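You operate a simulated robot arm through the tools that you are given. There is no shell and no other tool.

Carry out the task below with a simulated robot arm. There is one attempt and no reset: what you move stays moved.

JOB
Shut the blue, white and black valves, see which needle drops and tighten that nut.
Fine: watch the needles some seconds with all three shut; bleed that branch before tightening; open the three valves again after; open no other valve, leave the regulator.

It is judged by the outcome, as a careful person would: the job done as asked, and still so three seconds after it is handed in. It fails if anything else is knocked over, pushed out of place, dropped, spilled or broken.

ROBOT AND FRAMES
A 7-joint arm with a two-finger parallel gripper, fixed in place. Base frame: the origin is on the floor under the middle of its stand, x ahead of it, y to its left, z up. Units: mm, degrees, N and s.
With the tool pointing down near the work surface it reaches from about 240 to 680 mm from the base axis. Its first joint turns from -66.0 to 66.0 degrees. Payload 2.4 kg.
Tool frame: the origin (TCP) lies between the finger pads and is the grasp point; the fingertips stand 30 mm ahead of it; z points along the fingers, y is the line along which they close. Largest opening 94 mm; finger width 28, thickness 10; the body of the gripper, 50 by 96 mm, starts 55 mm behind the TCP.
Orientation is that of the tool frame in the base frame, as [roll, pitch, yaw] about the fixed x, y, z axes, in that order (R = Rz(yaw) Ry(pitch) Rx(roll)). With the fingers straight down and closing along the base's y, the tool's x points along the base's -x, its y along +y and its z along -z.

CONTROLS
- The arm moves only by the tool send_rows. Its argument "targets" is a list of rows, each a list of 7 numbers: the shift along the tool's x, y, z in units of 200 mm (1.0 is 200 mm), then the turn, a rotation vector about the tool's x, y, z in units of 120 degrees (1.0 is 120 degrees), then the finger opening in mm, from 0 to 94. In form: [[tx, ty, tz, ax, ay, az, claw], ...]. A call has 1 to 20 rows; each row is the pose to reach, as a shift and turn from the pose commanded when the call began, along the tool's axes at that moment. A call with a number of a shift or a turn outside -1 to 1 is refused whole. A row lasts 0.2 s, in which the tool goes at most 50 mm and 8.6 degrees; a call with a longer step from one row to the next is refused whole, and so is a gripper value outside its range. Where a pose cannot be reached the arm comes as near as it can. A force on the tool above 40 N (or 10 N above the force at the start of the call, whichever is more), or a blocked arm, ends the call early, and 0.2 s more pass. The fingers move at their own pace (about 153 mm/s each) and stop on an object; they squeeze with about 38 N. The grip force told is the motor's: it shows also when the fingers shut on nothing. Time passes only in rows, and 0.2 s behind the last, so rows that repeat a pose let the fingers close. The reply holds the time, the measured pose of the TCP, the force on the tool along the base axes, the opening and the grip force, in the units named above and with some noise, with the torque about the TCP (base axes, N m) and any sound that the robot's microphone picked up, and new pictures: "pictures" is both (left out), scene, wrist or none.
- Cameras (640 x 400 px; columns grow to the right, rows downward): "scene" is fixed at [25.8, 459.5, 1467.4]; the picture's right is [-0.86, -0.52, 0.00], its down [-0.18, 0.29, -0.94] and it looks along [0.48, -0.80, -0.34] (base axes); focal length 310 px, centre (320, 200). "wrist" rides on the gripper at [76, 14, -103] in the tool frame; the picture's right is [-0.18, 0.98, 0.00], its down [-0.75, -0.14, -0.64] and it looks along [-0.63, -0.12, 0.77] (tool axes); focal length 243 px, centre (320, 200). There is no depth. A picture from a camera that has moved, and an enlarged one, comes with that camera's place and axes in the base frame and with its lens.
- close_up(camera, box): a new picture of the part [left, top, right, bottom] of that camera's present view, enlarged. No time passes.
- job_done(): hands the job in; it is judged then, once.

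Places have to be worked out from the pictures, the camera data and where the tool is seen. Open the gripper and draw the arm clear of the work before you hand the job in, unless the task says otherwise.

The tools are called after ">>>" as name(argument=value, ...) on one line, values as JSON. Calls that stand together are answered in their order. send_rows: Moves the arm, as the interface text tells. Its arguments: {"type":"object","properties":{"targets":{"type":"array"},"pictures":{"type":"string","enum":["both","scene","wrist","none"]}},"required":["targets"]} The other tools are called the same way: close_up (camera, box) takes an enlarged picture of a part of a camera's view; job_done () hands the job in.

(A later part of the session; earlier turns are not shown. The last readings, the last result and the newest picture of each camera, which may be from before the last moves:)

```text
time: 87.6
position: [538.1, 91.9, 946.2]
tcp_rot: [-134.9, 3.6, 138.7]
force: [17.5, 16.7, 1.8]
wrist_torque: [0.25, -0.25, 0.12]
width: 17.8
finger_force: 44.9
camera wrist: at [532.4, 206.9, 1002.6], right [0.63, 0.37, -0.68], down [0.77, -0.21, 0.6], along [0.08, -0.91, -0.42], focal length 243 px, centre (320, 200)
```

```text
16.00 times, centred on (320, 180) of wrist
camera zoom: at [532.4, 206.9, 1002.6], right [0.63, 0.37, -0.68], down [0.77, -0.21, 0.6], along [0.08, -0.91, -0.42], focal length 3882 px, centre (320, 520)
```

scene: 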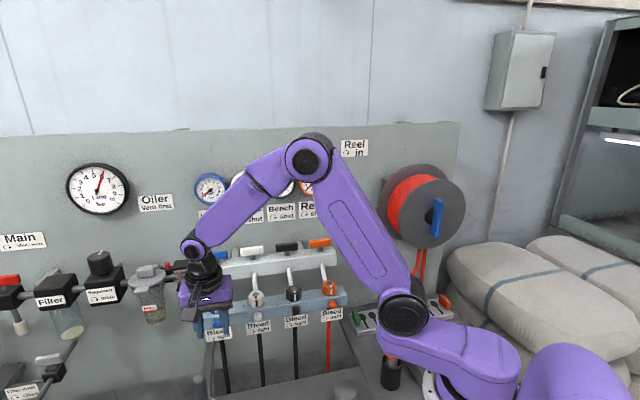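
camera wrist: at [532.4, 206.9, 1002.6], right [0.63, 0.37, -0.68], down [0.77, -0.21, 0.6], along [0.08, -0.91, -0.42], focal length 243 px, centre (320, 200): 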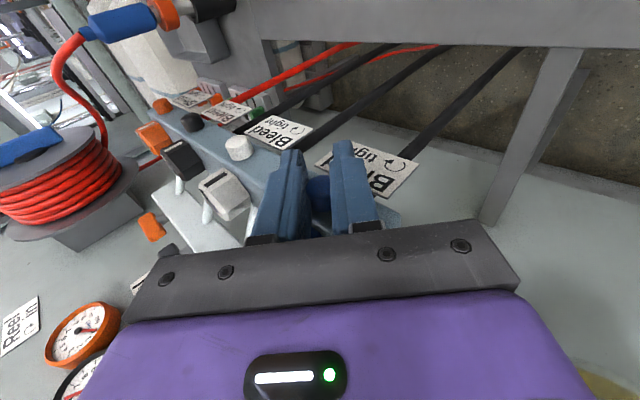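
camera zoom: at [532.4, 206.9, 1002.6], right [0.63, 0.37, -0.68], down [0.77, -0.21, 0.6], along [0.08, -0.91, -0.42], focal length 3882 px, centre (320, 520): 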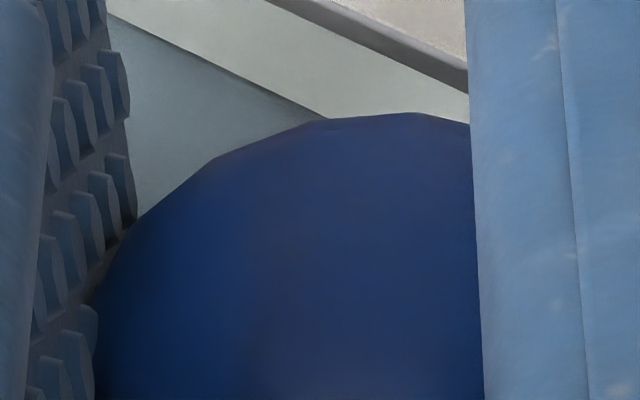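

The Reel needle sits exactly on its 0 mark, so Left is still holding about 0.28 bar: the bleed is genuinely still shut. I turn a further 9° and compare knob facets at high zoom.

>>> send_rows(targets=[[0, 0.008, -0.006, 0, 0, 0, 5], [0, 0.012, -0.006, 0.0747, 0, -0.0065, 5], [0, 0.012, -0.006, 0.0747, 0, -0.0065, 5]], pictures="none")

>>> close_up(camera="wrist", box=[304, 170, 336, 190])

>>> close_up(camera="wrist", box=[280, 160, 360, 230])

```text
refused: row 2 steps farther than a row can; nothing moved
```

```text
16.00 times, centred on (320, 180) of wrist
camera zoom: at [532.4, 206.9, 1002.6], right [0.63, 0.37, -0.68], down [0.77, -0.21, 0.6], along [0.08, -0.91, -0.42], focal length 3882 px, centre (320, 520)
```

zoom: 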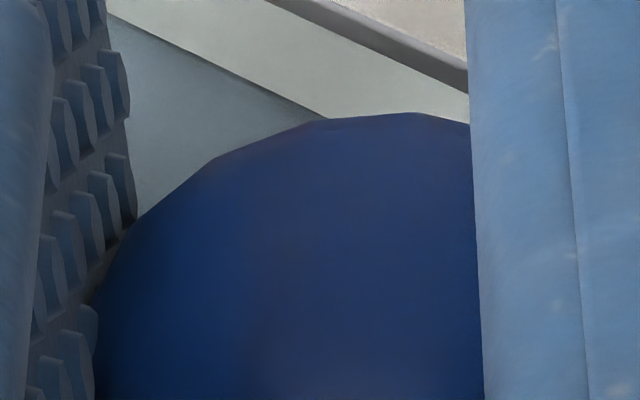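

```text
5.71 times, centred on (320, 195) of wrist
camera zoom: at [532.4, 206.9, 1002.6], right [0.63, 0.37, -0.68], down [0.77, -0.21, 0.6], along [0.08, -0.91, -0.42], focal length 1386 px, centre (320, 229)
```

zoom: 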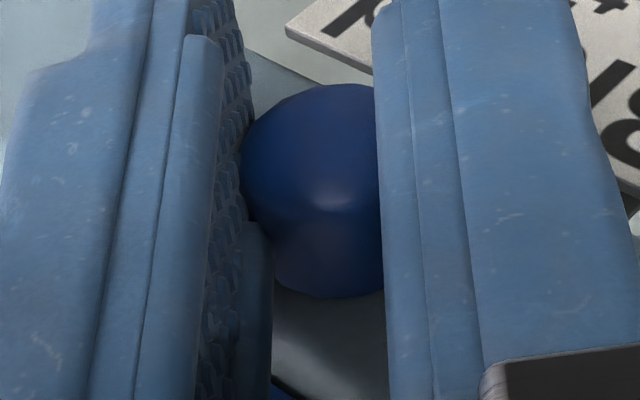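

The 9° step was one row too fast; I split it into two rows.

>>> send_rows(targets=[[0, 0.008, -0.006, 0.0373, 0, -0.0033, 5], [0, 0.012, -0.006, 0.0747, 0, -0.0065, 5], [0, 0.012, -0.006, 0.0747, 0, -0.0065, 5]], pictures="none")

>>> close_up(camera="wrist", box=[304, 170, 336, 190])

>>> close_up(camera="scene", box=[190, 165, 240, 215])

```text
time: 88.4
position: [539.0, 94.3, 945.4]
tcp_rot: [-125.7, 2.8, 139.1]
force: [12.8, 12.3, -8.1]
wrist_torque: [-0.01, -0.15, 0.36]
width: 16.9
finger_force: 45.2
```

```text
16.00 times, centred on (320, 180) of wrist
camera zoom: at [539.3, 213.5, 989.1], right [0.55, 0.29, -0.79], down [0.84, -0.14, 0.53], along [0.04, -0.95, -0.32], focal length 3882 px, centre (320, 520)
```

zoom: 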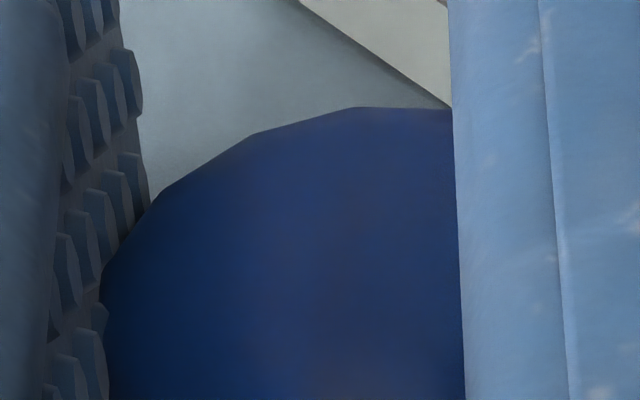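

```text
8.00 times, centred on (215, 190) of scene
camera zoom: at [26.3, 459.9, 1467.2], right [-0.86, -0.52, 0.0], down [-0.18, 0.29, -0.94], along [0.48, -0.8, -0.34], focal length 2483 px, centre (1160, 280)
```

zoom: 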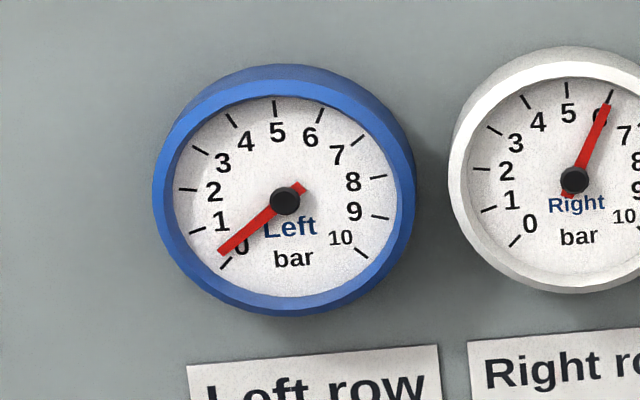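

The facet angles suggest the knob partly follows (about half) and partly slips, with side forces eating up grip friction. I release and re-grip here to zero the strain, so the turning torque is pure.

>>> send_rows(targets=[[0, 0, 0, 0, 0, 0, 26], [0, 0, 0, 0, 0, 0, 26], [0, 0, 0, 0, 0, 0, 10], [0, 0, 0, 0, 0, 0, 5], [0, 0, 0, 0, 0, 0, 5]], pictures="none")

>>> close_up(camera="wrist", box=[304, 170, 336, 190])

```text
time: 89.6
position: [537.9, 93.4, 945.1]
tcp_rot: [-125.8, 2.8, 139.1]
force: [3.8, -0.5, -23.5]
wrist_torque: [0.32, 0.18, -0.02]
width: 17.8
finger_force: 44.6
```

```text
16.00 times, centred on (320, 180) of wrist
camera zoom: at [539.5, 212.6, 988.8], right [0.55, 0.29, -0.79], down [0.84, -0.15, 0.53], along [0.04, -0.95, -0.32], focal length 3882 px, centre (320, 520)
```

zoom: 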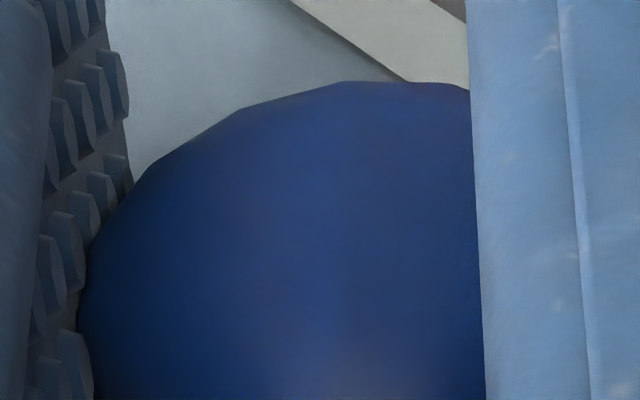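

After re-gripping, the residual says the knob axis is ~2.5 mm further along the closing direction (downwards). I release, shift by that, centre the knob nearer the grasp point, and close again.

>>> send_rows(targets=[[0, 0, 0, 0, 0, 0, 26], [0, 0.0125, 0.015, 0, 0, 0, 26], [0, 0.0125, 0.015, 0, 0, 0, 26], [0, 0.0125, 0.015, 0, 0, 0, 10], [0, 0.0125, 0.015, 0, 0, 0, 5], [0, 0.0125, 0.015, 0, 0, 0, 5]], pictures="none")

>>> close_up(camera="wrist", box=[304, 170, 336, 190])

```text
time: 91.0
position: [537.5, 92.6, 943.7]
tcp_rot: [-125.7, 3.1, 139.0]
force: [-3.5, -2.7, 17.2]
wrist_torque: [-0.1, -0.05, -0.2]
width: 18.5
finger_force: 45.0
```

```text
16.00 times, centred on (320, 180) of wrist
camera zoom: at [538.8, 211.9, 987.2], right [0.55, 0.28, -0.79], down [0.84, -0.15, 0.53], along [0.04, -0.95, -0.32], focal length 3882 px, centre (320, 520)
```

zoom: 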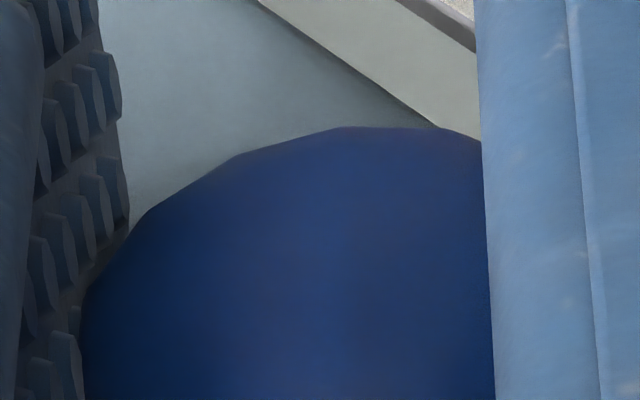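

Stiffness is about 15 N/mm, so I back off 1.1 mm to zero the strain and then turn 9° cleanly, checking the facets.

>>> send_rows(targets=[[0, -0.0055, 0, 0, 0, 0, 5], [0, -0.0033, 0, 0.0373, 0, -0.0033, 5], [0, -0.0012, 0.0003, 0.0747, 0, -0.0065, 5], [0, -0.0012, 0.0003, 0.0747, 0, -0.0065, 5]], pictures="none")

>>> close_up(camera="wrist", box=[304, 170, 336, 190])

>>> close_up(camera="scene", box=[190, 165, 240, 215])

```text
time: 91.7
position: [536.3, 95.4, 942.4]
tcp_rot: [-122.0, 3.4, 140.3]
force: [16.6, 0.5, -5.0]
wrist_torque: [-0.03, -0.17, 0.39]
width: 18.0
finger_force: 45.0
out of reach, approached as far as the arm can: row 3
stopped in row 3: the force on the tool passed its limit at 55 N (the readings are from after the stop); the commanded pose is now the measured one
```

```text
16.00 times, centred on (320, 180) of wrist
camera zoom: at [536.3, 216.6, 980.9], right [0.51, 0.25, -0.82], down [0.86, -0.1, 0.5], along [0.04, -0.96, -0.27], focal length 3882 px, centre (320, 520)
```

zoom: 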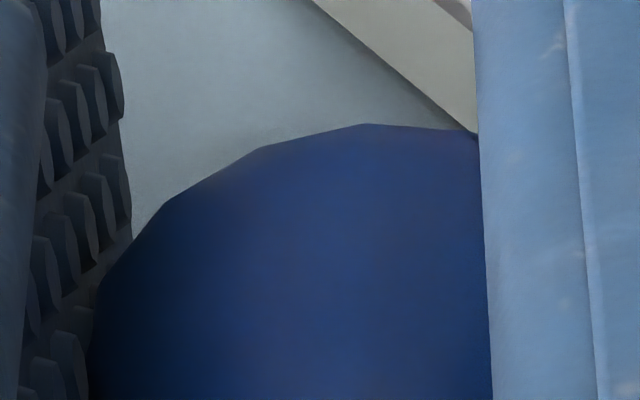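

```text
8.00 times, centred on (215, 190) of scene
camera zoom: at [26.4, 459.5, 1467.4], right [-0.86, -0.52, 0.0], down [-0.18, 0.29, -0.94], along [0.48, -0.8, -0.34], focal length 2483 px, centre (1160, 280)
```

zoom: 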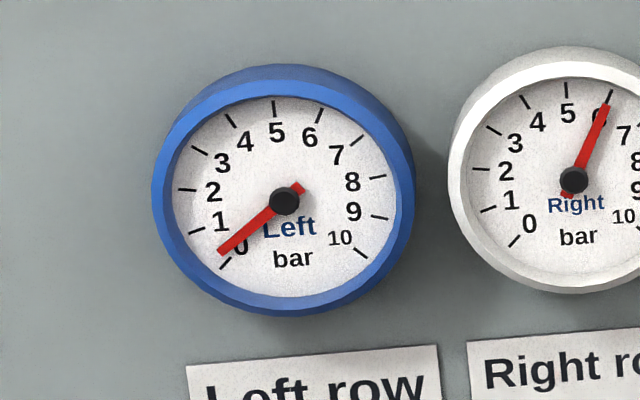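

The arm reached its joint limit at that tilt (force stop, then relaxed). I release, back straight off the knob and return upright; then I'll try gripping axially with the tool horizontal, where the wrist alone can do the turning.

>>> send_rows(targets=[[0, 0, 0, 0, 0, 0, 27], [0, 0, 0, 0, 0, 0, 27], [0.1245, 0, -0.011, 0, 0, 0, 27], [0.249, 0, -0.022, 0, 0, 0, 27], [0.249, 0, -0.05, -0.0687, 0, 0.006, 30], [0.249, 0, -0.08, -0.1374, 0, 0.012, 30], [0.249, 0, -0.11, -0.206, 0, 0.018, 30], [0.249, -0.02, -0.14, -0.275, 0, 0.024, 30], [0.249, -0.04, -0.17, -0.3436, 0, 0.03, 30], [0.249, -0.06, -0.2, -0.4123, 0, 0.036, 30], [0.249, -0.08, -0.2, -0.481, 0, 0.042, 30], [0.249, -0.08, -0.2, -0.481, 0, 0.042, 30]], pictures="both")

```text
time: 94.3
position: [511.3, 147.1, 975.3]
tcp_rot: [-179.7, 5.5, 135.8]
force: [0.3, 0.8, -0.2]
wrist_torque: [0.04, 0.02, 0.04]
width: 30.3
finger_force: 0.1
camera wrist: at [460.6, 215.9, 1070.6], right [0.82, 0.58, 0.01], down [0.4, -0.58, 0.71], along [0.42, -0.57, -0.7], focal length 243 px, centre (320, 200)
```

scene: 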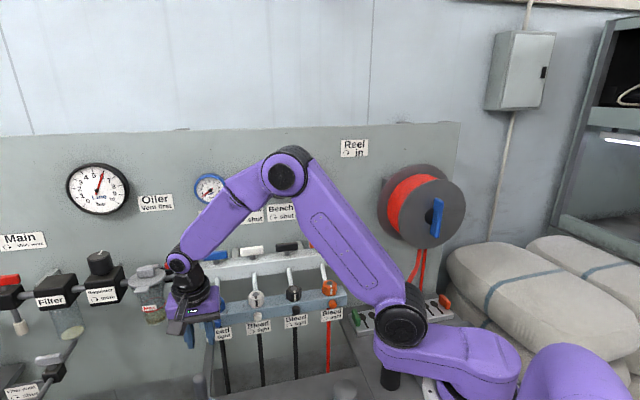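
wrist: 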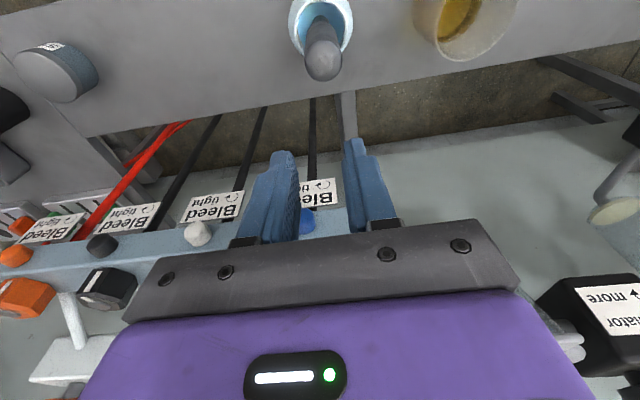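

The brush is untouched. I lift clear and pitch the tool to horizontal again at the spot that was reachable before.

>>> send_rows(targets=[[0.04, -0.025, -0.18, 0, 0, 0, 40], [0.08, -0.05, -0.36, 0, 0, 0, 40], [0.12, -0.075, -0.54, 0, 0, 0, 40], [0.16, -0.1, -0.72, 0, 0, 0, 40], [0.202, -0.1275, -0.898, 0, -0.0704, 0, 40], [0.202, -0.1275, -0.898, 0, -0.1408, 0, 40], [0.202, -0.1275, -0.898, 0, -0.2112, 0, 40], [0.202, -0.1275, -0.898, 0, -0.2816, 0, 40], [0.202, -0.1275, -0.898, 0, -0.352, 0, 40], [0.202, -0.1275, -0.898, 0, -0.4224, 0, 40], [0.202, -0.1275, -0.898, 0, -0.4928, 0, 40], [0.202, -0.1275, -0.898, 0, -0.5632, 0, 40], [0.202, -0.1275, -0.898, 0, -0.6336, 0, 40], [0.202, -0.1275, -0.898, 0, -0.704, 0, 40], [0.202, -0.1275, -0.898, 0, -0.704, 0, 40]], pictures="scene")

```text
time: 97.5
position: [452.3, 170.4, 1152.2]
tcp_rot: [-63.5, 89.7, -107.4]
force: [-0.8, 0.1, -0.2]
wrist_torque: [0.01, 0.03, 0.0]
width: 39.8
finger_force: 0.0
```

scene: 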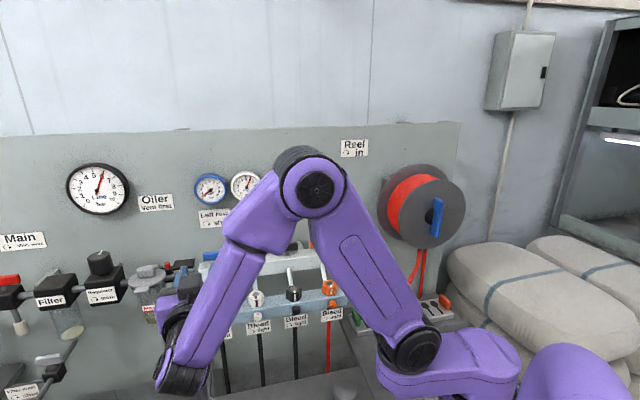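

Horizontal again. Now I roll the other way (negative) in steps and watch for reach warnings.

>>> send_rows(targets=[[0, 0, 0, 0, 0, -0.0625, 40], [0, 0, 0, 0, 0, -0.125, 40], [0, 0, 0, 0, 0, -0.1875, 40], [0, 0, 0, 0, 0, -0.25, 40], [0, 0, 0, 0, 0, -0.3125, 40], [0, 0, 0, 0, 0, -0.375, 40], [0, 0, 0, 0, 0, -0.375, 40]], pictures="scene")

```text
time: 99.1
position: [452.8, 170.5, 1150.3]
tcp_rot: [-90.0, 44.6, -134.1]
force: [-0.6, 0.2, -0.9]
wrist_torque: [0.01, -0.02, 0.03]
width: 39.9
finger_force: 0.0
```

scene: 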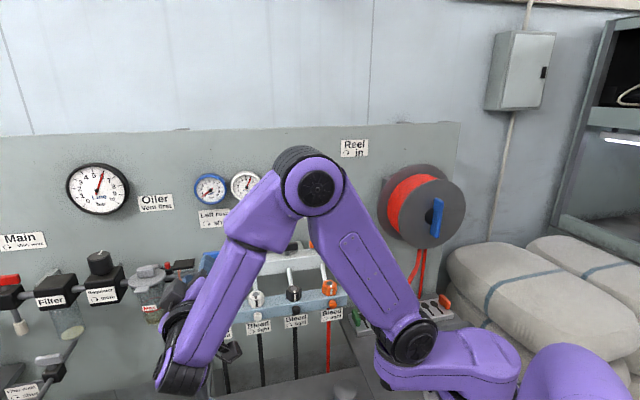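

Negative roll works. I continue to -180° to learn the range.

>>> send_rows(targets=[[0, 0, 0, 0, 0, -0.07, 40], [0, 0, 0, 0, 0, -0.14, 40], [0, 0, 0, 0, 0, -0.21, 40], [0, 0, 0, 0, 0, -0.28, 40], [0, 0, 0, 0, 0, -0.35, 40], [0, 0, 0, 0, 0, -0.42, 40], [0, 0, 0, 0, 0, -0.49, 40], [0, 0, 0, 0, 0, -0.56, 40], [0, 0, 0, 0, 0, -0.63, 40], [0, 0, 0, 0, 0, -0.7, 40], [0, 0, 0, 0, 0, -0.77, 40], [0, 0, 0, 0, 0, -0.84, 40], [0, 0, 0, 0, 0, -0.91, 40], [0, 0, 0, 0, 0, -0.98, 40], [0, 0, 0, 0, 0, -0.98, 40]], pictures="both")

```text
time: 102.3
position: [452.2, 169.9, 1150.9]
tcp_rot: [-90.1, -72.9, -134.1]
force: [-0.1, -0.2, -0.5]
wrist_torque: [-0.01, 0.01, -0.01]
width: 39.8
finger_force: 0.0
camera wrist: at [354.2, 214.3, 1219.0], right [-0.62, -0.64, -0.46], down [-0.21, 0.7, -0.68], along [0.76, -0.32, -0.57], focal length 243 px, centre (320, 200)
```

scene: 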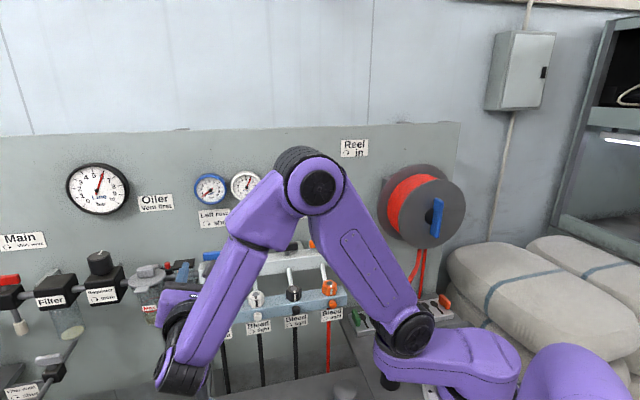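
wrist: 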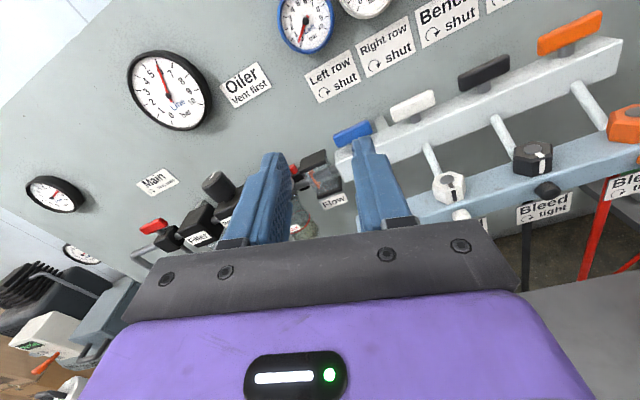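

Range is excellent in this direction (now φ≈-163°). I test another 90° to know the whole usable range.

>>> send_rows(targets=[[0, 0, 0, 0, 0, -0.07, 40], [0, 0, 0, 0, 0, -0.14, 40], [0, 0, 0, 0, 0, -0.21, 40], [0, 0, 0, 0, 0, -0.28, 40], [0, 0, 0, 0, 0, -0.35, 40], [0, 0, 0, 0, 0, -0.42, 40], [0, 0, 0, 0, 0, -0.49, 40], [0, 0, 0, 0, 0, -0.56, 40], [0, 0, 0, 0, 0, -0.63, 40], [0, 0, 0, 0, 0, -0.63, 40]], pictures="none")

```text
time: 104.5
position: [452.9, 169.5, 1150.4]
tcp_rot: [90.0, -31.3, 45.9]
force: [0.3, -0.3, -0.6]
wrist_torque: [0.02, -0.03, 0.02]
width: 39.8
finger_force: 0.0
```

The wrist can roll from about 0° to beyond -238° here, so an axial grip with ~85° strokes is possible while keeping the body clear of the brush (tip ≈ u 475, n -224, z ≤ 895). I roll to the start angle.

>>> send_rows(targets=[[0, 0, 0, 0, 0, 0.07, 30], [0, 0, 0, 0, 0, 0.14, 30], [0, 0, 0, 0, 0, 0.21, 30], [0, 0, 0, 0, 0, 0.28, 30], [0, 0, 0, 0, 0, 0.35, 30], [0, 0, 0, 0, 0, 0.42, 30], [0, 0, 0, 0, 0, 0.49, 30], [0, 0, 0, 0, 0, 0.56, 30], [0, 0, 0, 0, 0, 0.63, 30], [0, 0, 0, 0, 0, 0.7, 30], [0, 0, 0, 0, 0, 0.77, 30], [0, 0, 0, 0, 0, 0.84, 30], [0, 0, 0, 0, 0, 0.91, 30], [0, 0, 0, 0, 0, 0.98, 30], [0, 0, 0, 0, 0, 0.98, 30]], pictures="none")

```text
time: 107.7
position: [453.1, 169.6, 1150.3]
tcp_rot: [-90.0, -30.7, -134.1]
force: [0.5, -0.1, 0.0]
wrist_torque: [0.01, 0.03, 0.02]
width: 29.8
finger_force: 0.0
```

φ≈-121°. I roll to -105° and descend to knob height, stopping with fingertips ~28 mm in front of the knob.

>>> send_rows(targets=[[-0.067, 0.113, 0.034, 0, 0.001, 0.02, 30], [-0.134, 0.226, 0.068, -0.001, 0.002, 0.04, 30], [-0.2, 0.339, 0.102, -0.0015, 0.003, 0.06, 30], [-0.267, 0.452, 0.136, -0.002, 0.004, 0.08, 30], [-0.334, 0.565, 0.17, -0.0025, 0.005, 0.1, 30], [-0.4, 0.678, 0.204, -0.003, 0.0055, 0.115, 30], [-0.467, 0.791, 0.238, -0.0035, 0.006, 0.125, 30], [-0.534, 0.904, 0.2725, -0.0038, 0.0065, 0.131, 30], [-0.534, 0.904, 0.2725, -0.0038, 0.0065, 0.131, 30]], pictures="both")

>>> close_up(camera="scene", box=[100, 280, 260, 400])

```text
time: 109.7
position: [490.7, 131.4, 941.0]
tcp_rot: [-90.1, -15.1, -135.0]
force: [-1.3, -0.5, 0.1]
wrist_torque: [0.06, 0.0, 0.01]
width: 29.7
finger_force: 0.0
camera wrist: at [364.0, 147.9, 946.7], right [-0.06, -0.05, -1.0], down [0.09, 0.99, -0.06], along [0.99, -0.09, -0.05], focal length 243 px, centre (320, 200)
```

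scene: 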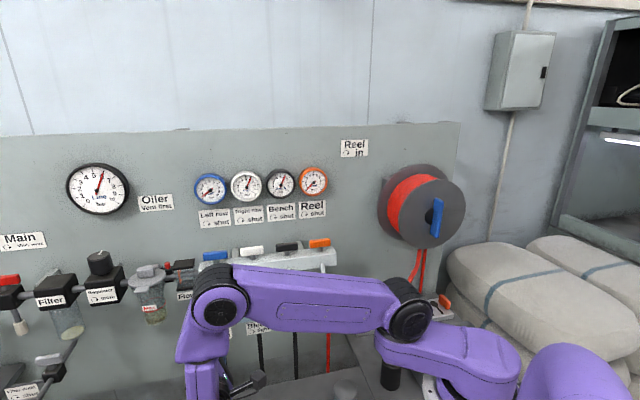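
wrist: 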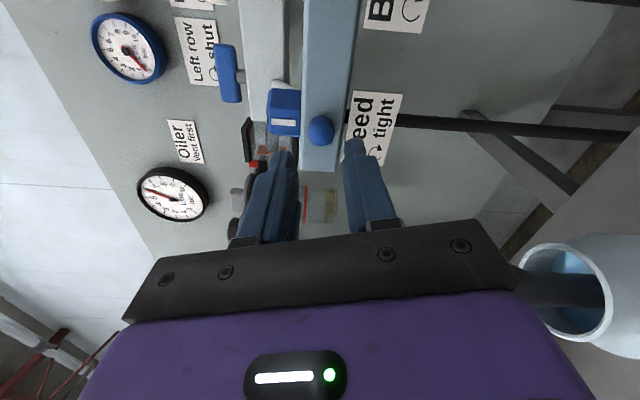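

```text
3.33 times, centred on (180, 340) of scene
camera zoom: at [25.8, 459.5, 1467.4], right [-0.86, -0.52, 0.0], down [-0.18, 0.29, -0.94], along [0.48, -0.8, -0.34], focal length 1034 px, centre (787, -267)
```

zoom: 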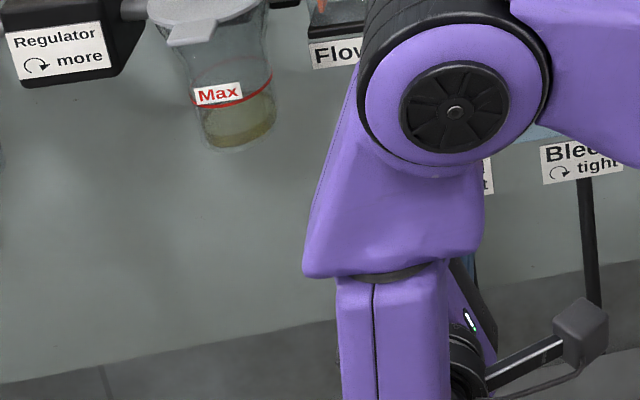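

The pose is good: the knob is centred between upper and lower finger, the cup and brush are off to the side. I advance 43 mm along the knob axis and close.

>>> send_rows(targets=[[0, 0, 0.06, 0, 0, 0, 30], [0, 0, 0.12, 0, 0, 0, 30], [0, 0, 0.18, 0, 0, 0, 30], [0, 0, 0.214, 0, 0, 0, 30], [0, 0, 0.214, 0, 0, 0, 20], [0, 0, 0.214, 0, 0, 0, 10], [0, 0, 0.214, 0, 0, 0, 5], [0, 0, 0.214, 0, 0, 0, 5]], pictures="wrist")

>>> close_up(camera="wrist", box=[260, 110, 380, 200])

>>> close_up(camera="wrist", box=[440, 200, 640, 360])

```text
time: 111.5
position: [521.4, 99.8, 940.6]
tcp_rot: [-90.3, -15.2, -135.0]
force: [-2.1, -1.3, -10.7]
wrist_torque: [0.28, 0.2, -0.07]
width: 16.0
finger_force: 45.1
camera wrist: at [394.9, 117.4, 946.6], right [-0.06, -0.05, -1.0], down [0.09, 0.99, -0.06], along [0.99, -0.09, -0.05], focal length 243 px, centre (320, 200)
```

wrist: 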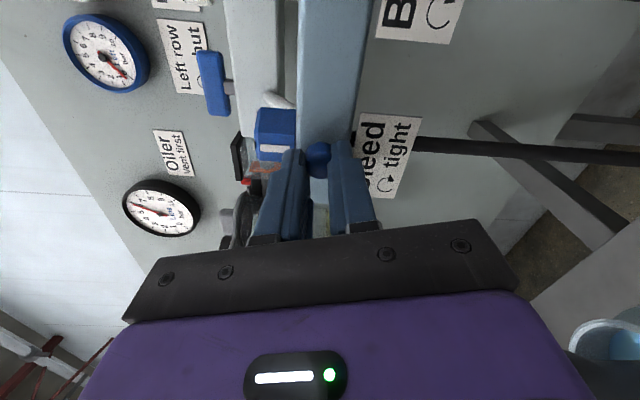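

```text
4.44 times, centred on (320, 155) of wrist
camera zoom: at [394.9, 117.4, 946.6], right [-0.06, -0.05, -1.0], down [0.09, 0.99, -0.06], along [0.99, -0.09, -0.05], focal length 1078 px, centre (320, 400)
```

zoom: 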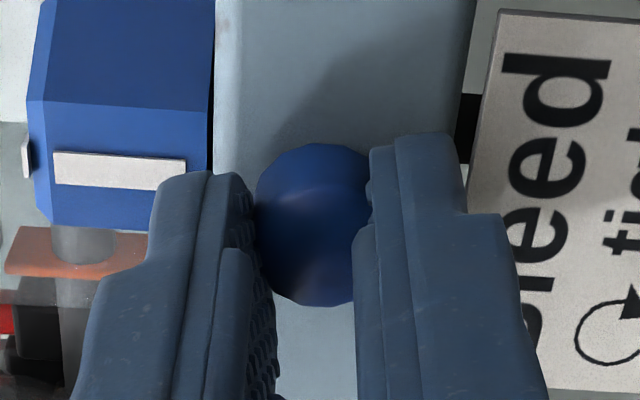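

```text
2.50 times, centred on (540, 280) of wrist
camera zoom: at [394.9, 117.4, 946.6], right [-0.06, -0.05, -1.0], down [0.09, 0.99, -0.06], along [0.99, -0.09, -0.05], focal length 606 px, centre (-230, 0)
```

zoom: 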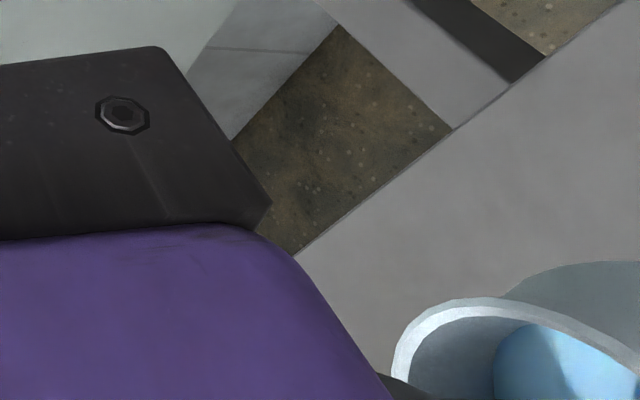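

Firm axial grip over the knob's length. I record the facet pattern, then roll the wrist 15° counter-clockwise (pure wrist rotation) and compare.

>>> close_up(camera="wrist", box=[304, 138, 340, 162])

>>> send_rows(targets=[[0, 0.0035, 0, 0, 0, 0, 5], [0, 0.0035, 0, 0, 0, -0.0625, 5], [0, 0.0035, 0, 0, 0, -0.125, 5], [0, 0.0035, 0, 0, 0, -0.125, 5]], pictures="none")

>>> close_up(camera="wrist", box=[304, 138, 340, 162])

>>> close_up(camera="scene", box=[190, 165, 240, 215])

```text
16.00 times, centred on (322, 150) of wrist
camera zoom: at [394.9, 117.4, 946.6], right [-0.06, -0.05, -1.0], down [0.09, 0.99, -0.06], along [0.99, -0.09, -0.05], focal length 3882 px, centre (288, 1000)
```

zoom: 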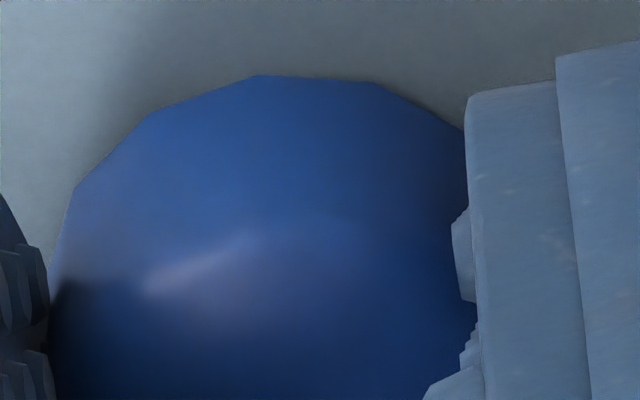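

```text
time: 112.5
position: [520.9, 100.9, 939.8]
tcp_rot: [-90.2, -30.3, -134.9]
force: [2.3, 1.3, -7.6]
wrist_torque: [0.14, 0.12, -0.09]
width: 17.2
finger_force: 44.8
```

```text
16.00 times, centred on (322, 150) of wrist
camera zoom: at [397.7, 120.7, 965.9], right [-0.24, -0.24, -0.94], down [0.06, 0.96, -0.26], along [0.97, -0.11, -0.22], focal length 3882 px, centre (288, 1000)
```

zoom: 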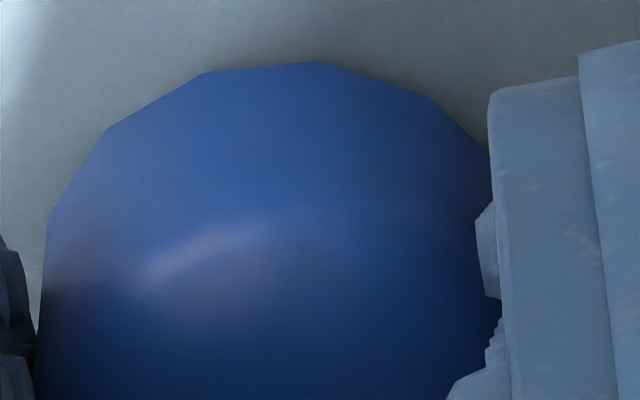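

```text
8.00 times, centred on (215, 190) of scene
camera zoom: at [26.0, 459.6, 1467.4], right [-0.86, -0.52, 0.0], down [-0.18, 0.29, -0.94], along [0.48, -0.8, -0.34], focal length 2483 px, centre (1160, 280)
```

zoom: 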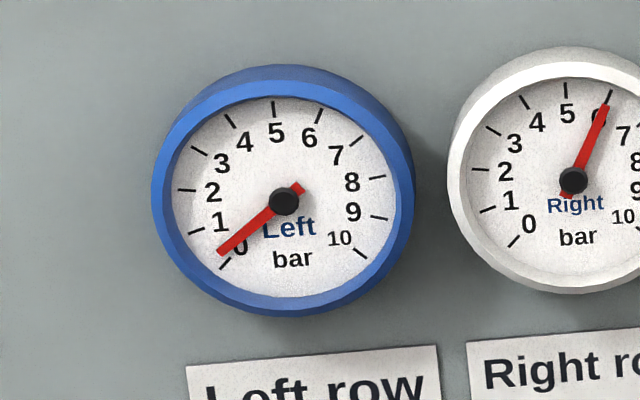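

The facets show nearly full slip during that quick turn, yet no torque remains afterwards: that points to a damped (viscous) screw, so I should turn slowly. I roll another 15° at only 1.5° per row.

>>> send_rows(targets=[[0, 0.001, 0, 0, 0, -0.0125, 5], [0, 0.001, 0, 0, 0, -0.025, 5], [0, 0.001, 0, 0, 0, -0.0375, 5], [0, 0.001, 0, 0, 0, -0.05, 5], [0, 0.001, 0, 0, 0, -0.0625, 5], [0, 0.001, 0, 0, 0, -0.075, 5], [0, 0.001, 0, 0, 0, -0.0875, 5], [0, 0.001, 0, 0, 0, -0.1, 5], [0, 0.001, 0, 0, 0, -0.1125, 5], [0, 0.001, 0, 0, 0, -0.125, 5]], pictures="none")

>>> close_up(camera="wrist", box=[304, 138, 340, 162])

>>> close_up(camera="scene", box=[190, 165, 240, 215])

```text
time: 114.7
position: [521.0, 101.3, 940.3]
tcp_rot: [-90.2, -45.1, -134.8]
force: [1.8, 1.8, 0.3]
wrist_torque: [-0.05, -0.23, -0.16]
width: 17.5
finger_force: 45.2
```

```text
16.00 times, centred on (322, 150) of wrist
camera zoom: at [404.0, 127.2, 983.8], right [-0.4, -0.4, -0.82], down [-0.01, 0.9, -0.43], along [0.92, -0.17, -0.37], focal length 3882 px, centre (288, 1000)
```

zoom: 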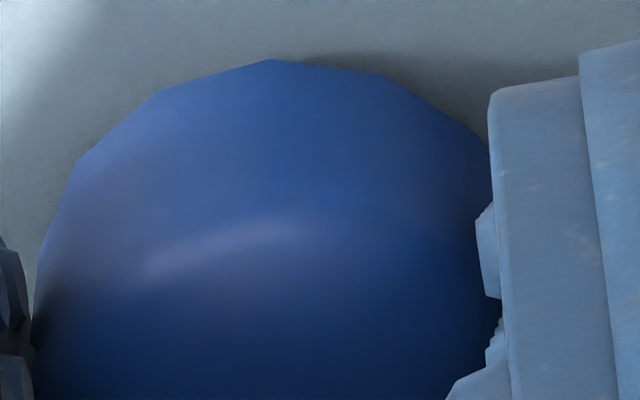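

```text
8.00 times, centred on (215, 190) of scene
camera zoom: at [25.9, 459.6, 1467.4], right [-0.86, -0.52, 0.0], down [-0.18, 0.29, -0.94], along [0.48, -0.8, -0.34], focal length 2483 px, centre (1160, 280)
```

zoom: 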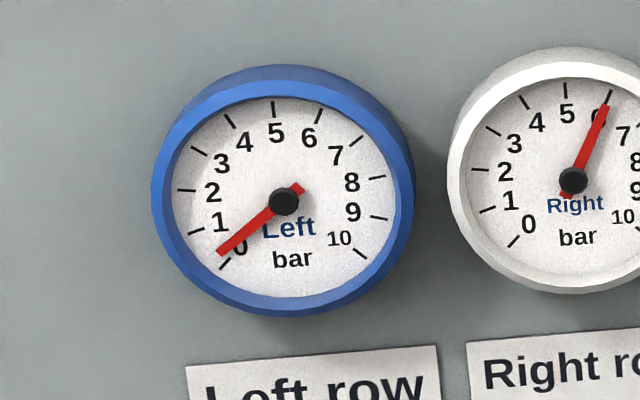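

Still nearly full slip at slow speed, with ~0.13 N·m. The fingertip region seems to hold worse than the pad centre did earlier (0.27 N·m even with side load). I'll go back to the upright grip at the pad centre, but this time keep it strain-free. First: release, retreat, lift.

>>> send_rows(targets=[[0, 0, 0, 0, 0, 0, 28], [0, 0, 0, 0, 0, 0, 28], [0, 0, -0.15, 0, 0, 0, 28], [0, 0, -0.285, 0, 0, 0, 28], [0.12, -0.12, -0.32, 0, 0, 0, 30], [0.245, -0.245, -0.355, 0, 0, 0, 30], [0.37, -0.37, -0.39, 0, 0, 0, 30], [0.495, -0.495, -0.425, 0, 0, 0, 30], [0.62, -0.62, -0.46, 0, 0, 0, 30], [0.742, -0.742, -0.485, 0, 0, 0, 30], [0.742, -0.742, -0.485, 0, 0, 0.07, 30], [0.742, -0.742, -0.485, 0, 0, 0.14, 30], [0.742, -0.742, -0.485, 0, 0, 0.21, 30], [0.742, -0.742, -0.485, 0, 0, 0.28, 30], [0.742, -0.742, -0.485, 0, 0, 0.35, 30], [0.742, -0.742, -0.485, 0, 0, 0.42, 30], [0.742, -0.742, -0.485, 0, 0, 0.49, 30], [0.742, -0.742, -0.485, 0, 0, 0.56, 30], [0.742, -0.742, -0.485, 0, 0, 0.63, 30], [0.742, -0.742, -0.485, 0, 0, 0.7, 30]], pictures="scene")

```text
time: 118.9
position: [451.2, 169.7, 1150.5]
tcp_rot: [-90.2, 39.0, -135.1]
force: [0.0, 0.2, 0.1]
wrist_torque: [0.03, -0.02, -0.01]
width: 29.8
finger_force: 0.1
```

scene: 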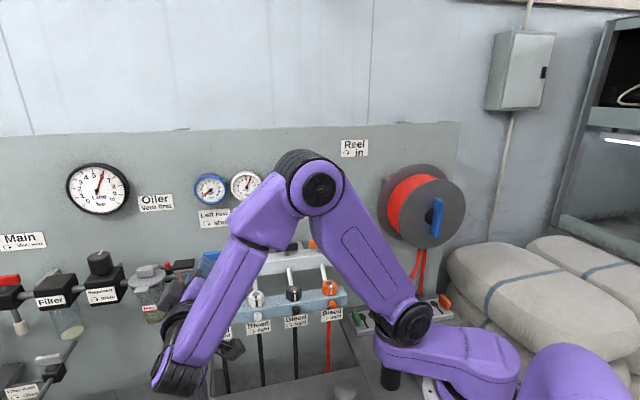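

Now I finish rolling back and stand the tool upright again.

>>> send_rows(targets=[[0, 0, 0, 0, 0, 0.071, 30], [0, 0, 0, 0, 0, 0.142, 30], [0, 0, 0, 0, 0, 0.213, 30], [0, 0, 0, 0, 0, 0.284, 30], [0, 0, 0, 0, 0, 0.355, 30], [0, 0, 0, 0, 0, 0.425, 30], [0, 0, 0, 0, 0, 0.425, 30]], pictures="none")

>>> send_rows(targets=[[0, 0, 0, 0, 0.071, 0, 30], [0, 0, 0, 0, 0.142, 0, 30], [0, 0, 0, 0, 0.213, 0, 30], [0, 0, 0, 0, 0.284, 0, 30], [0, 0, 0, 0, 0.355, 0, 30], [0, 0, 0, 0, 0.426, 0, 30], [0, 0, 0, 0, 0.497, 0, 30], [0, 0, 0, 0, 0.568, 0, 30], [0, 0, 0, 0, 0.639, 0, 30], [0, 0, 0, 0, 0.71, 0, 30], [0, 0, 0, 0, 0.71, 0, 30]], pictures="none")

```text
time: 120.5
position: [451.6, 169.9, 1150.3]
tcp_rot: [172.8, 90.0, 127.7]
force: [0.1, -0.4, 0.4]
wrist_torque: [0.0, 0.0, 0.03]
width: 30.1
finger_force: 0.0
```

```text
time: 122.9
position: [452.9, 169.5, 1151.0]
tcp_rot: [-179.8, 4.5, 135.0]
force: [-0.4, -0.8, 0.4]
wrist_torque: [0.03, 0.0, -0.02]
width: 29.8
finger_force: 0.0
```

Upright again. I move in front of the knob and test the negative tilt (-30°) in free air.

>>> send_rows(targets=[[-0.044, 0, 0.163, 0, 0, 0, 40], [-0.088, 0, 0.326, 0, 0, 0, 40], [-0.132, 0, 0.489, 0, 0, 0, 40], [-0.176, 0, 0.652, 0, 0, 0, 40], [-0.22, 0, 0.815, 0, 0, 0, 40], [-0.2645, 0, 0.9785, 0, 0, 0, 40], [-0.2645, 0, 0.9785, -0.062, 0, 0.005, 40], [-0.2645, 0, 0.9785, -0.124, 0, 0.01, 40], [-0.2645, 0, 0.9785, -0.187, 0, 0.0146, 40], [-0.2645, 0, 0.9785, -0.249, 0, 0.0195, 40], [-0.2645, 0, 0.9785, -0.249, 0, 0.0195, 40]], pictures="both")

```text
time: 125.3
position: [502.8, 118.3, 959.7]
tcp_rot: [149.9, 4.3, 132.3]
force: [0.4, -0.4, -0.3]
wrist_torque: [0.03, -0.01, 0.02]
width: 40.0
finger_force: 0.1
camera wrist: at [418.3, 151.4, 1049.1], right [0.73, 0.46, 0.5], down [0.15, -0.83, 0.54], along [0.67, -0.32, -0.67], focal length 243 px, centre (320, 200)
```

scene: 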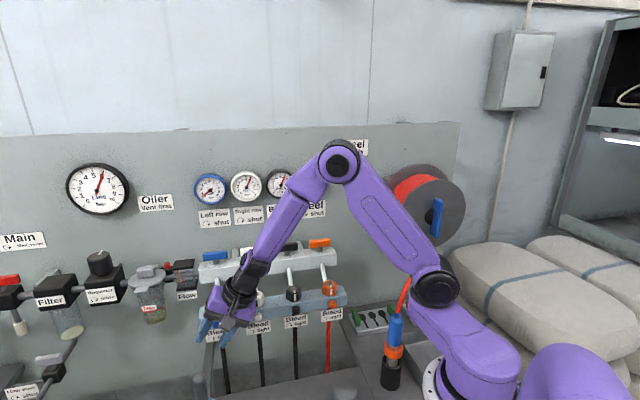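
wrist: 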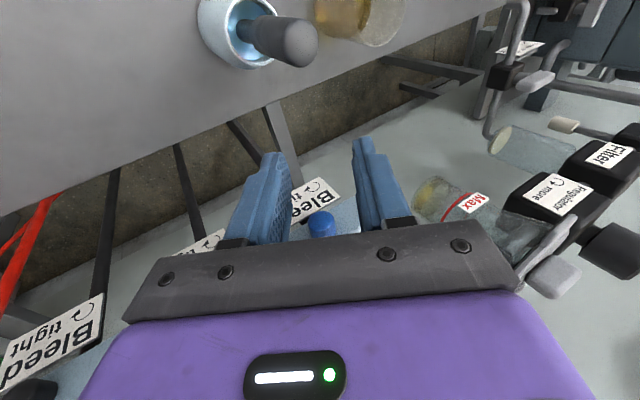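

-30° is fine. I test down to -60°.

>>> send_rows(targets=[[0, 0, 0, -0.062, 0, 0.005, 40], [0, 0, 0, -0.124, 0, 0.01, 40], [0, 0, 0, -0.187, 0, 0.0146, 40], [0, 0, 0, -0.249, 0, 0.0195, 40], [0, 0, 0, -0.249, 0, 0.0195, 40]], pictures="scene")

```text
time: 126.5
position: [500.1, 120.3, 959.4]
tcp_rot: [120.0, 2.5, 131.1]
force: [-0.6, 0.2, 0.2]
wrist_torque: [0.0, 0.02, 0.02]
width: 40.1
finger_force: 0.1
out of reach, approached as far as the arm can: row 2
```

scene: 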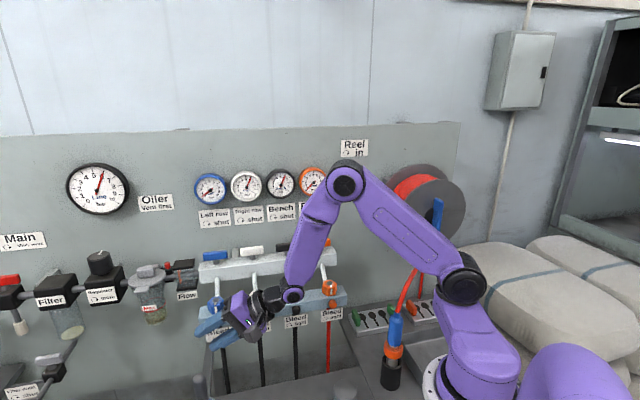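

-60° is just about reachable, but near the rail it would bring the body too close to the white knob; so I'll use -30° to about +48° with a 10° lean. Setting that start pose now.

>>> send_rows(targets=[[0, 0, 0, 0.062, 0, -0.005, 40], [0, 0, 0, 0.124, 0, -0.01, 40], [0, 0, 0, 0.187, 0, -0.0146, 40], [0, 0, 0, 0.249, 0, -0.0195, 40], [0, 0, 0, 0.249, 0, -0.0195, 40]], pictures="none")

>>> send_rows(targets=[[0, 0, 0, 0, -0.046, 0, 40], [0, 0, 0, 0, -0.046, 0, 40]], pictures="wrist")

>>> close_up(camera="wrist", box=[240, 140, 400, 260])

```text
time: 127.7
position: [501.1, 120.5, 957.9]
tcp_rot: [150.2, 4.0, 132.7]
force: [-0.6, 0.3, -0.3]
wrist_torque: [0.01, -0.02, 0.0]
width: 40.0
finger_force: 0.1
```

```text
time: 128.3
position: [501.9, 120.3, 959.0]
tcp_rot: [149.8, 9.0, 129.9]
force: [0.1, -0.3, 0.1]
wrist_torque: [0.0, 0.0, -0.03]
width: 40.3
finger_force: 0.0
camera wrist: at [413.9, 162.9, 1041.4], right [0.72, 0.46, 0.52], down [0.09, -0.8, 0.59], along [0.69, -0.38, -0.62], focal length 243 px, centre (320, 200)
```

wrist: 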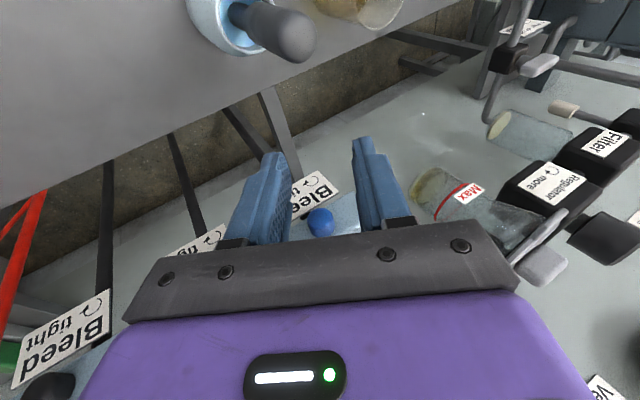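

```text
3.33 times, centred on (320, 200) of wrist
camera zoom: at [413.9, 162.9, 1041.4], right [0.72, 0.46, 0.52], down [0.09, -0.8, 0.59], along [0.69, -0.38, -0.62], focal length 809 px, centre (320, 200)
```

zoom: 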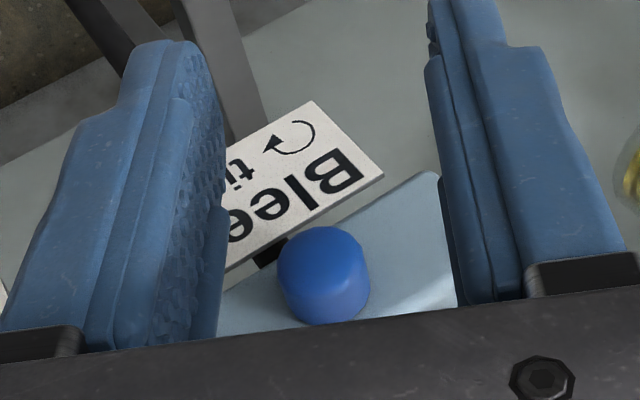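

Knob is well centred from this angle too. I align and move in so the knob sits at the pad centre, then close fully.

>>> send_rows(targets=[[0.011, -0.048, 0.0605, 0, 0, 0, 40], [-0.05, -0.048, 0.072, 0, 0, 0, 40], [-0.12, -0.048, 0.084, 0, 0, 0, 40], [-0.189, -0.048, 0.097, 0, 0, 0, 40], [-0.189, -0.048, 0.097, 0, 0, 0, 25], [-0.189, -0.048, 0.097, 0, 0, 0, 10], [-0.189, -0.048, 0.097, 0, 0, 0, 0], [-0.189, -0.048, 0.097, 0, 0, 0, 0]], pictures="wrist")

>>> close_up(camera="wrist", box=[280, 150, 360, 210])

```text
time: 130.1
position: [529.3, 90.1, 944.9]
tcp_rot: [149.8, 8.9, 130.0]
force: [1.5, 0.4, -1.4]
wrist_torque: [0.08, -0.02, 0.0]
width: 18.5
finger_force: 44.7
camera wrist: at [441.4, 132.8, 1026.5], right [0.72, 0.46, 0.52], down [0.09, -0.8, 0.59], along [0.69, -0.38, -0.62], focal length 243 px, centre (320, 200)
```

wrist: 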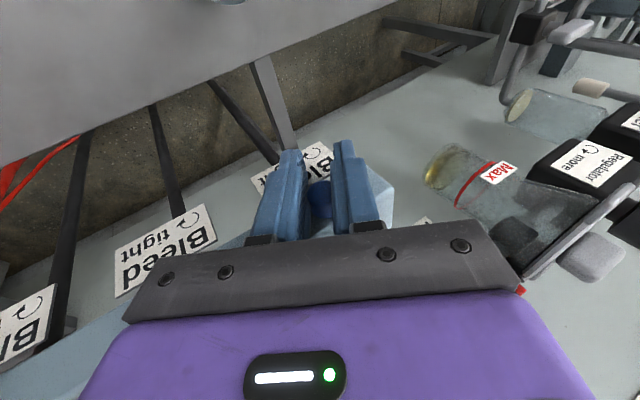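

```text
6.67 times, centred on (320, 180) of wrist
camera zoom: at [441.4, 132.8, 1026.5], right [0.72, 0.46, 0.52], down [0.09, -0.8, 0.59], along [0.69, -0.38, -0.62], focal length 1618 px, centre (320, 333)
```

zoom: 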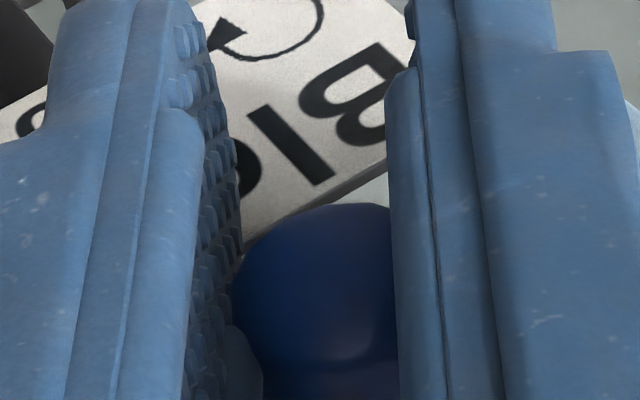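

Practically zero strain and the knob is right in the pads (18.5 mm). I note the facets and turn slowly, 3° per row, for 15°.

>>> close_up(camera="wrist", box=[304, 176, 336, 196])

>>> send_rows(targets=[[0, 0.0013, 0, 0.0246, 0, -0.0045, 0], [0, 0.0026, 0.0001, 0.0492, 0, -0.009, 0], [0, 0.0039, 0.0003, 0.0738, 0, -0.0134, 0], [0, 0.0052, 0.0005, 0.0984, 0, -0.0179, 0], [0, 0.0065, 0.0008, 0.123, 0, -0.0224, 0]], pictures="none")

>>> close_up(camera="wrist", box=[304, 176, 336, 196])

>>> close_up(camera="scene", box=[190, 165, 240, 215])

```text
16.00 times, centred on (320, 186) of wrist
camera zoom: at [441.4, 132.8, 1026.5], right [0.72, 0.46, 0.52], down [0.09, -0.8, 0.59], along [0.69, -0.38, -0.62], focal length 3882 px, centre (320, 424)
```

zoom: 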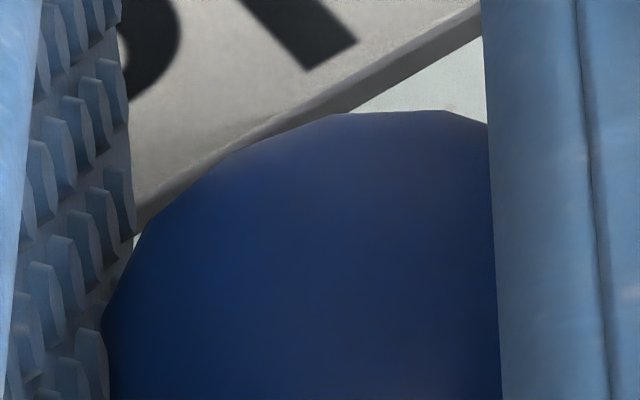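

```text
time: 130.7
position: [530.4, 87.3, 944.5]
tcp_rot: [153.9, 9.2, 130.7]
force: [-14.7, -3.6, 16.6]
wrist_torque: [-0.18, -0.1, -0.09]
width: 17.8
finger_force: 45.2
out of reach, approached as far as the arm can: row 2, 3
stopped in row 3: the force on the tool passed its limit at 47 N (the readings are from after the stop); the commanded pose is now the measured one
```

```text
16.00 times, centred on (320, 186) of wrist
camera zoom: at [447.8, 135.2, 1029.4], right [0.74, 0.49, 0.46], down [0.12, -0.77, 0.63], along [0.66, -0.41, -0.63], focal length 3882 px, centre (320, 424)
```

zoom: 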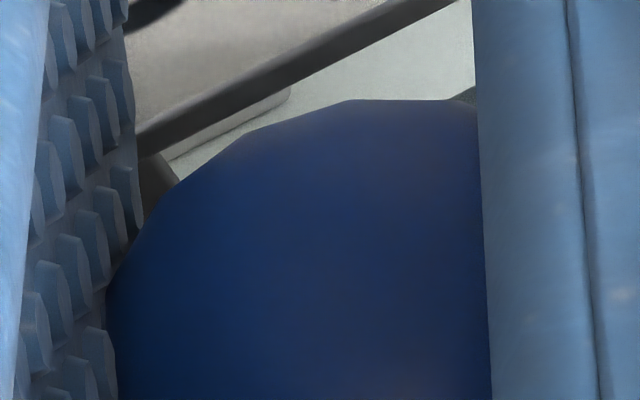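

```text
8.00 times, centred on (215, 190) of scene
camera zoom: at [25.1, 459.4, 1467.4], right [-0.86, -0.52, 0.0], down [-0.18, 0.3, -0.94], along [0.48, -0.8, -0.34], focal length 2483 px, centre (1160, 280)
```

zoom: 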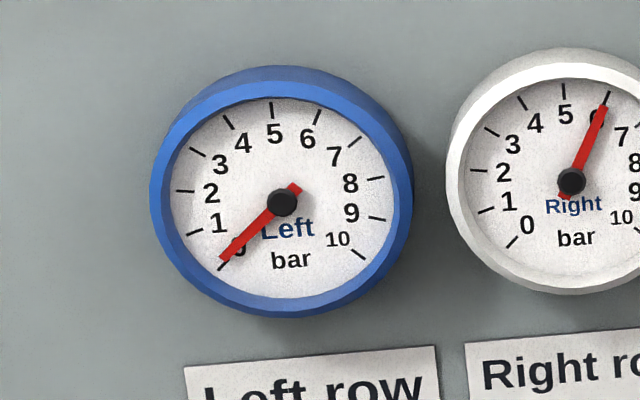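

Left has dropped noticeably: nearly on zero. The arm met a reach glitch and stopped on force. I hold and re-read the gauge.

>>> send_rows(targets=[[0, 0, 0, 0, 0, 0, 0], [0, 0, 0, 0, 0, 0, 0]], pictures="none")

>>> close_up(camera="scene", box=[190, 165, 240, 215])

>>> close_up(camera="scene", box=[180, 230, 300, 330])

```text
time: 131.3
position: [530.2, 88.3, 945.4]
tcp_rot: [154.1, 9.2, 130.6]
force: [-22.0, -7.4, 24.6]
wrist_torque: [-0.05, 0.14, 0.05]
width: 17.9
finger_force: 45.3
```

```text
8.00 times, centred on (215, 190) of scene
camera zoom: at [24.8, 459.3, 1467.5], right [-0.86, -0.52, 0.0], down [-0.18, 0.3, -0.94], along [0.48, -0.8, -0.34], focal length 2483 px, centre (1160, 280)
```

zoom: 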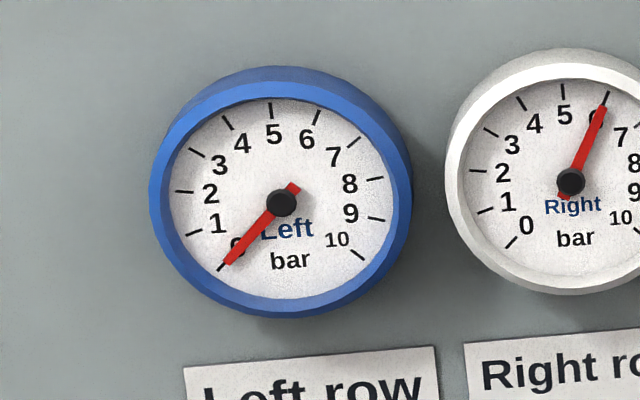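

```text
4.00 times, centred on (240, 280) of scene
camera zoom: at [24.8, 459.3, 1467.5], right [-0.86, -0.52, 0.0], down [-0.18, 0.3, -0.94], along [0.48, -0.8, -0.34], focal length 1241 px, centre (640, -120)
```

zoom: 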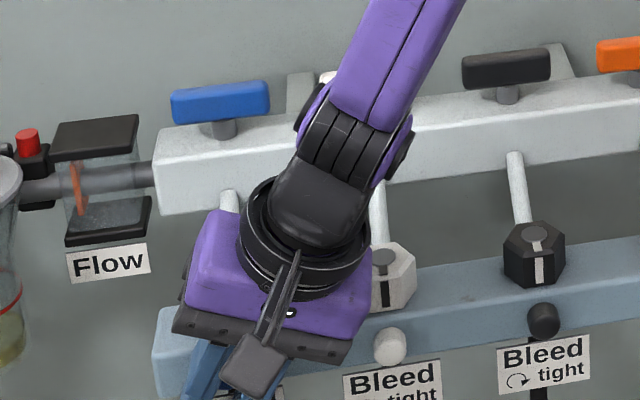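

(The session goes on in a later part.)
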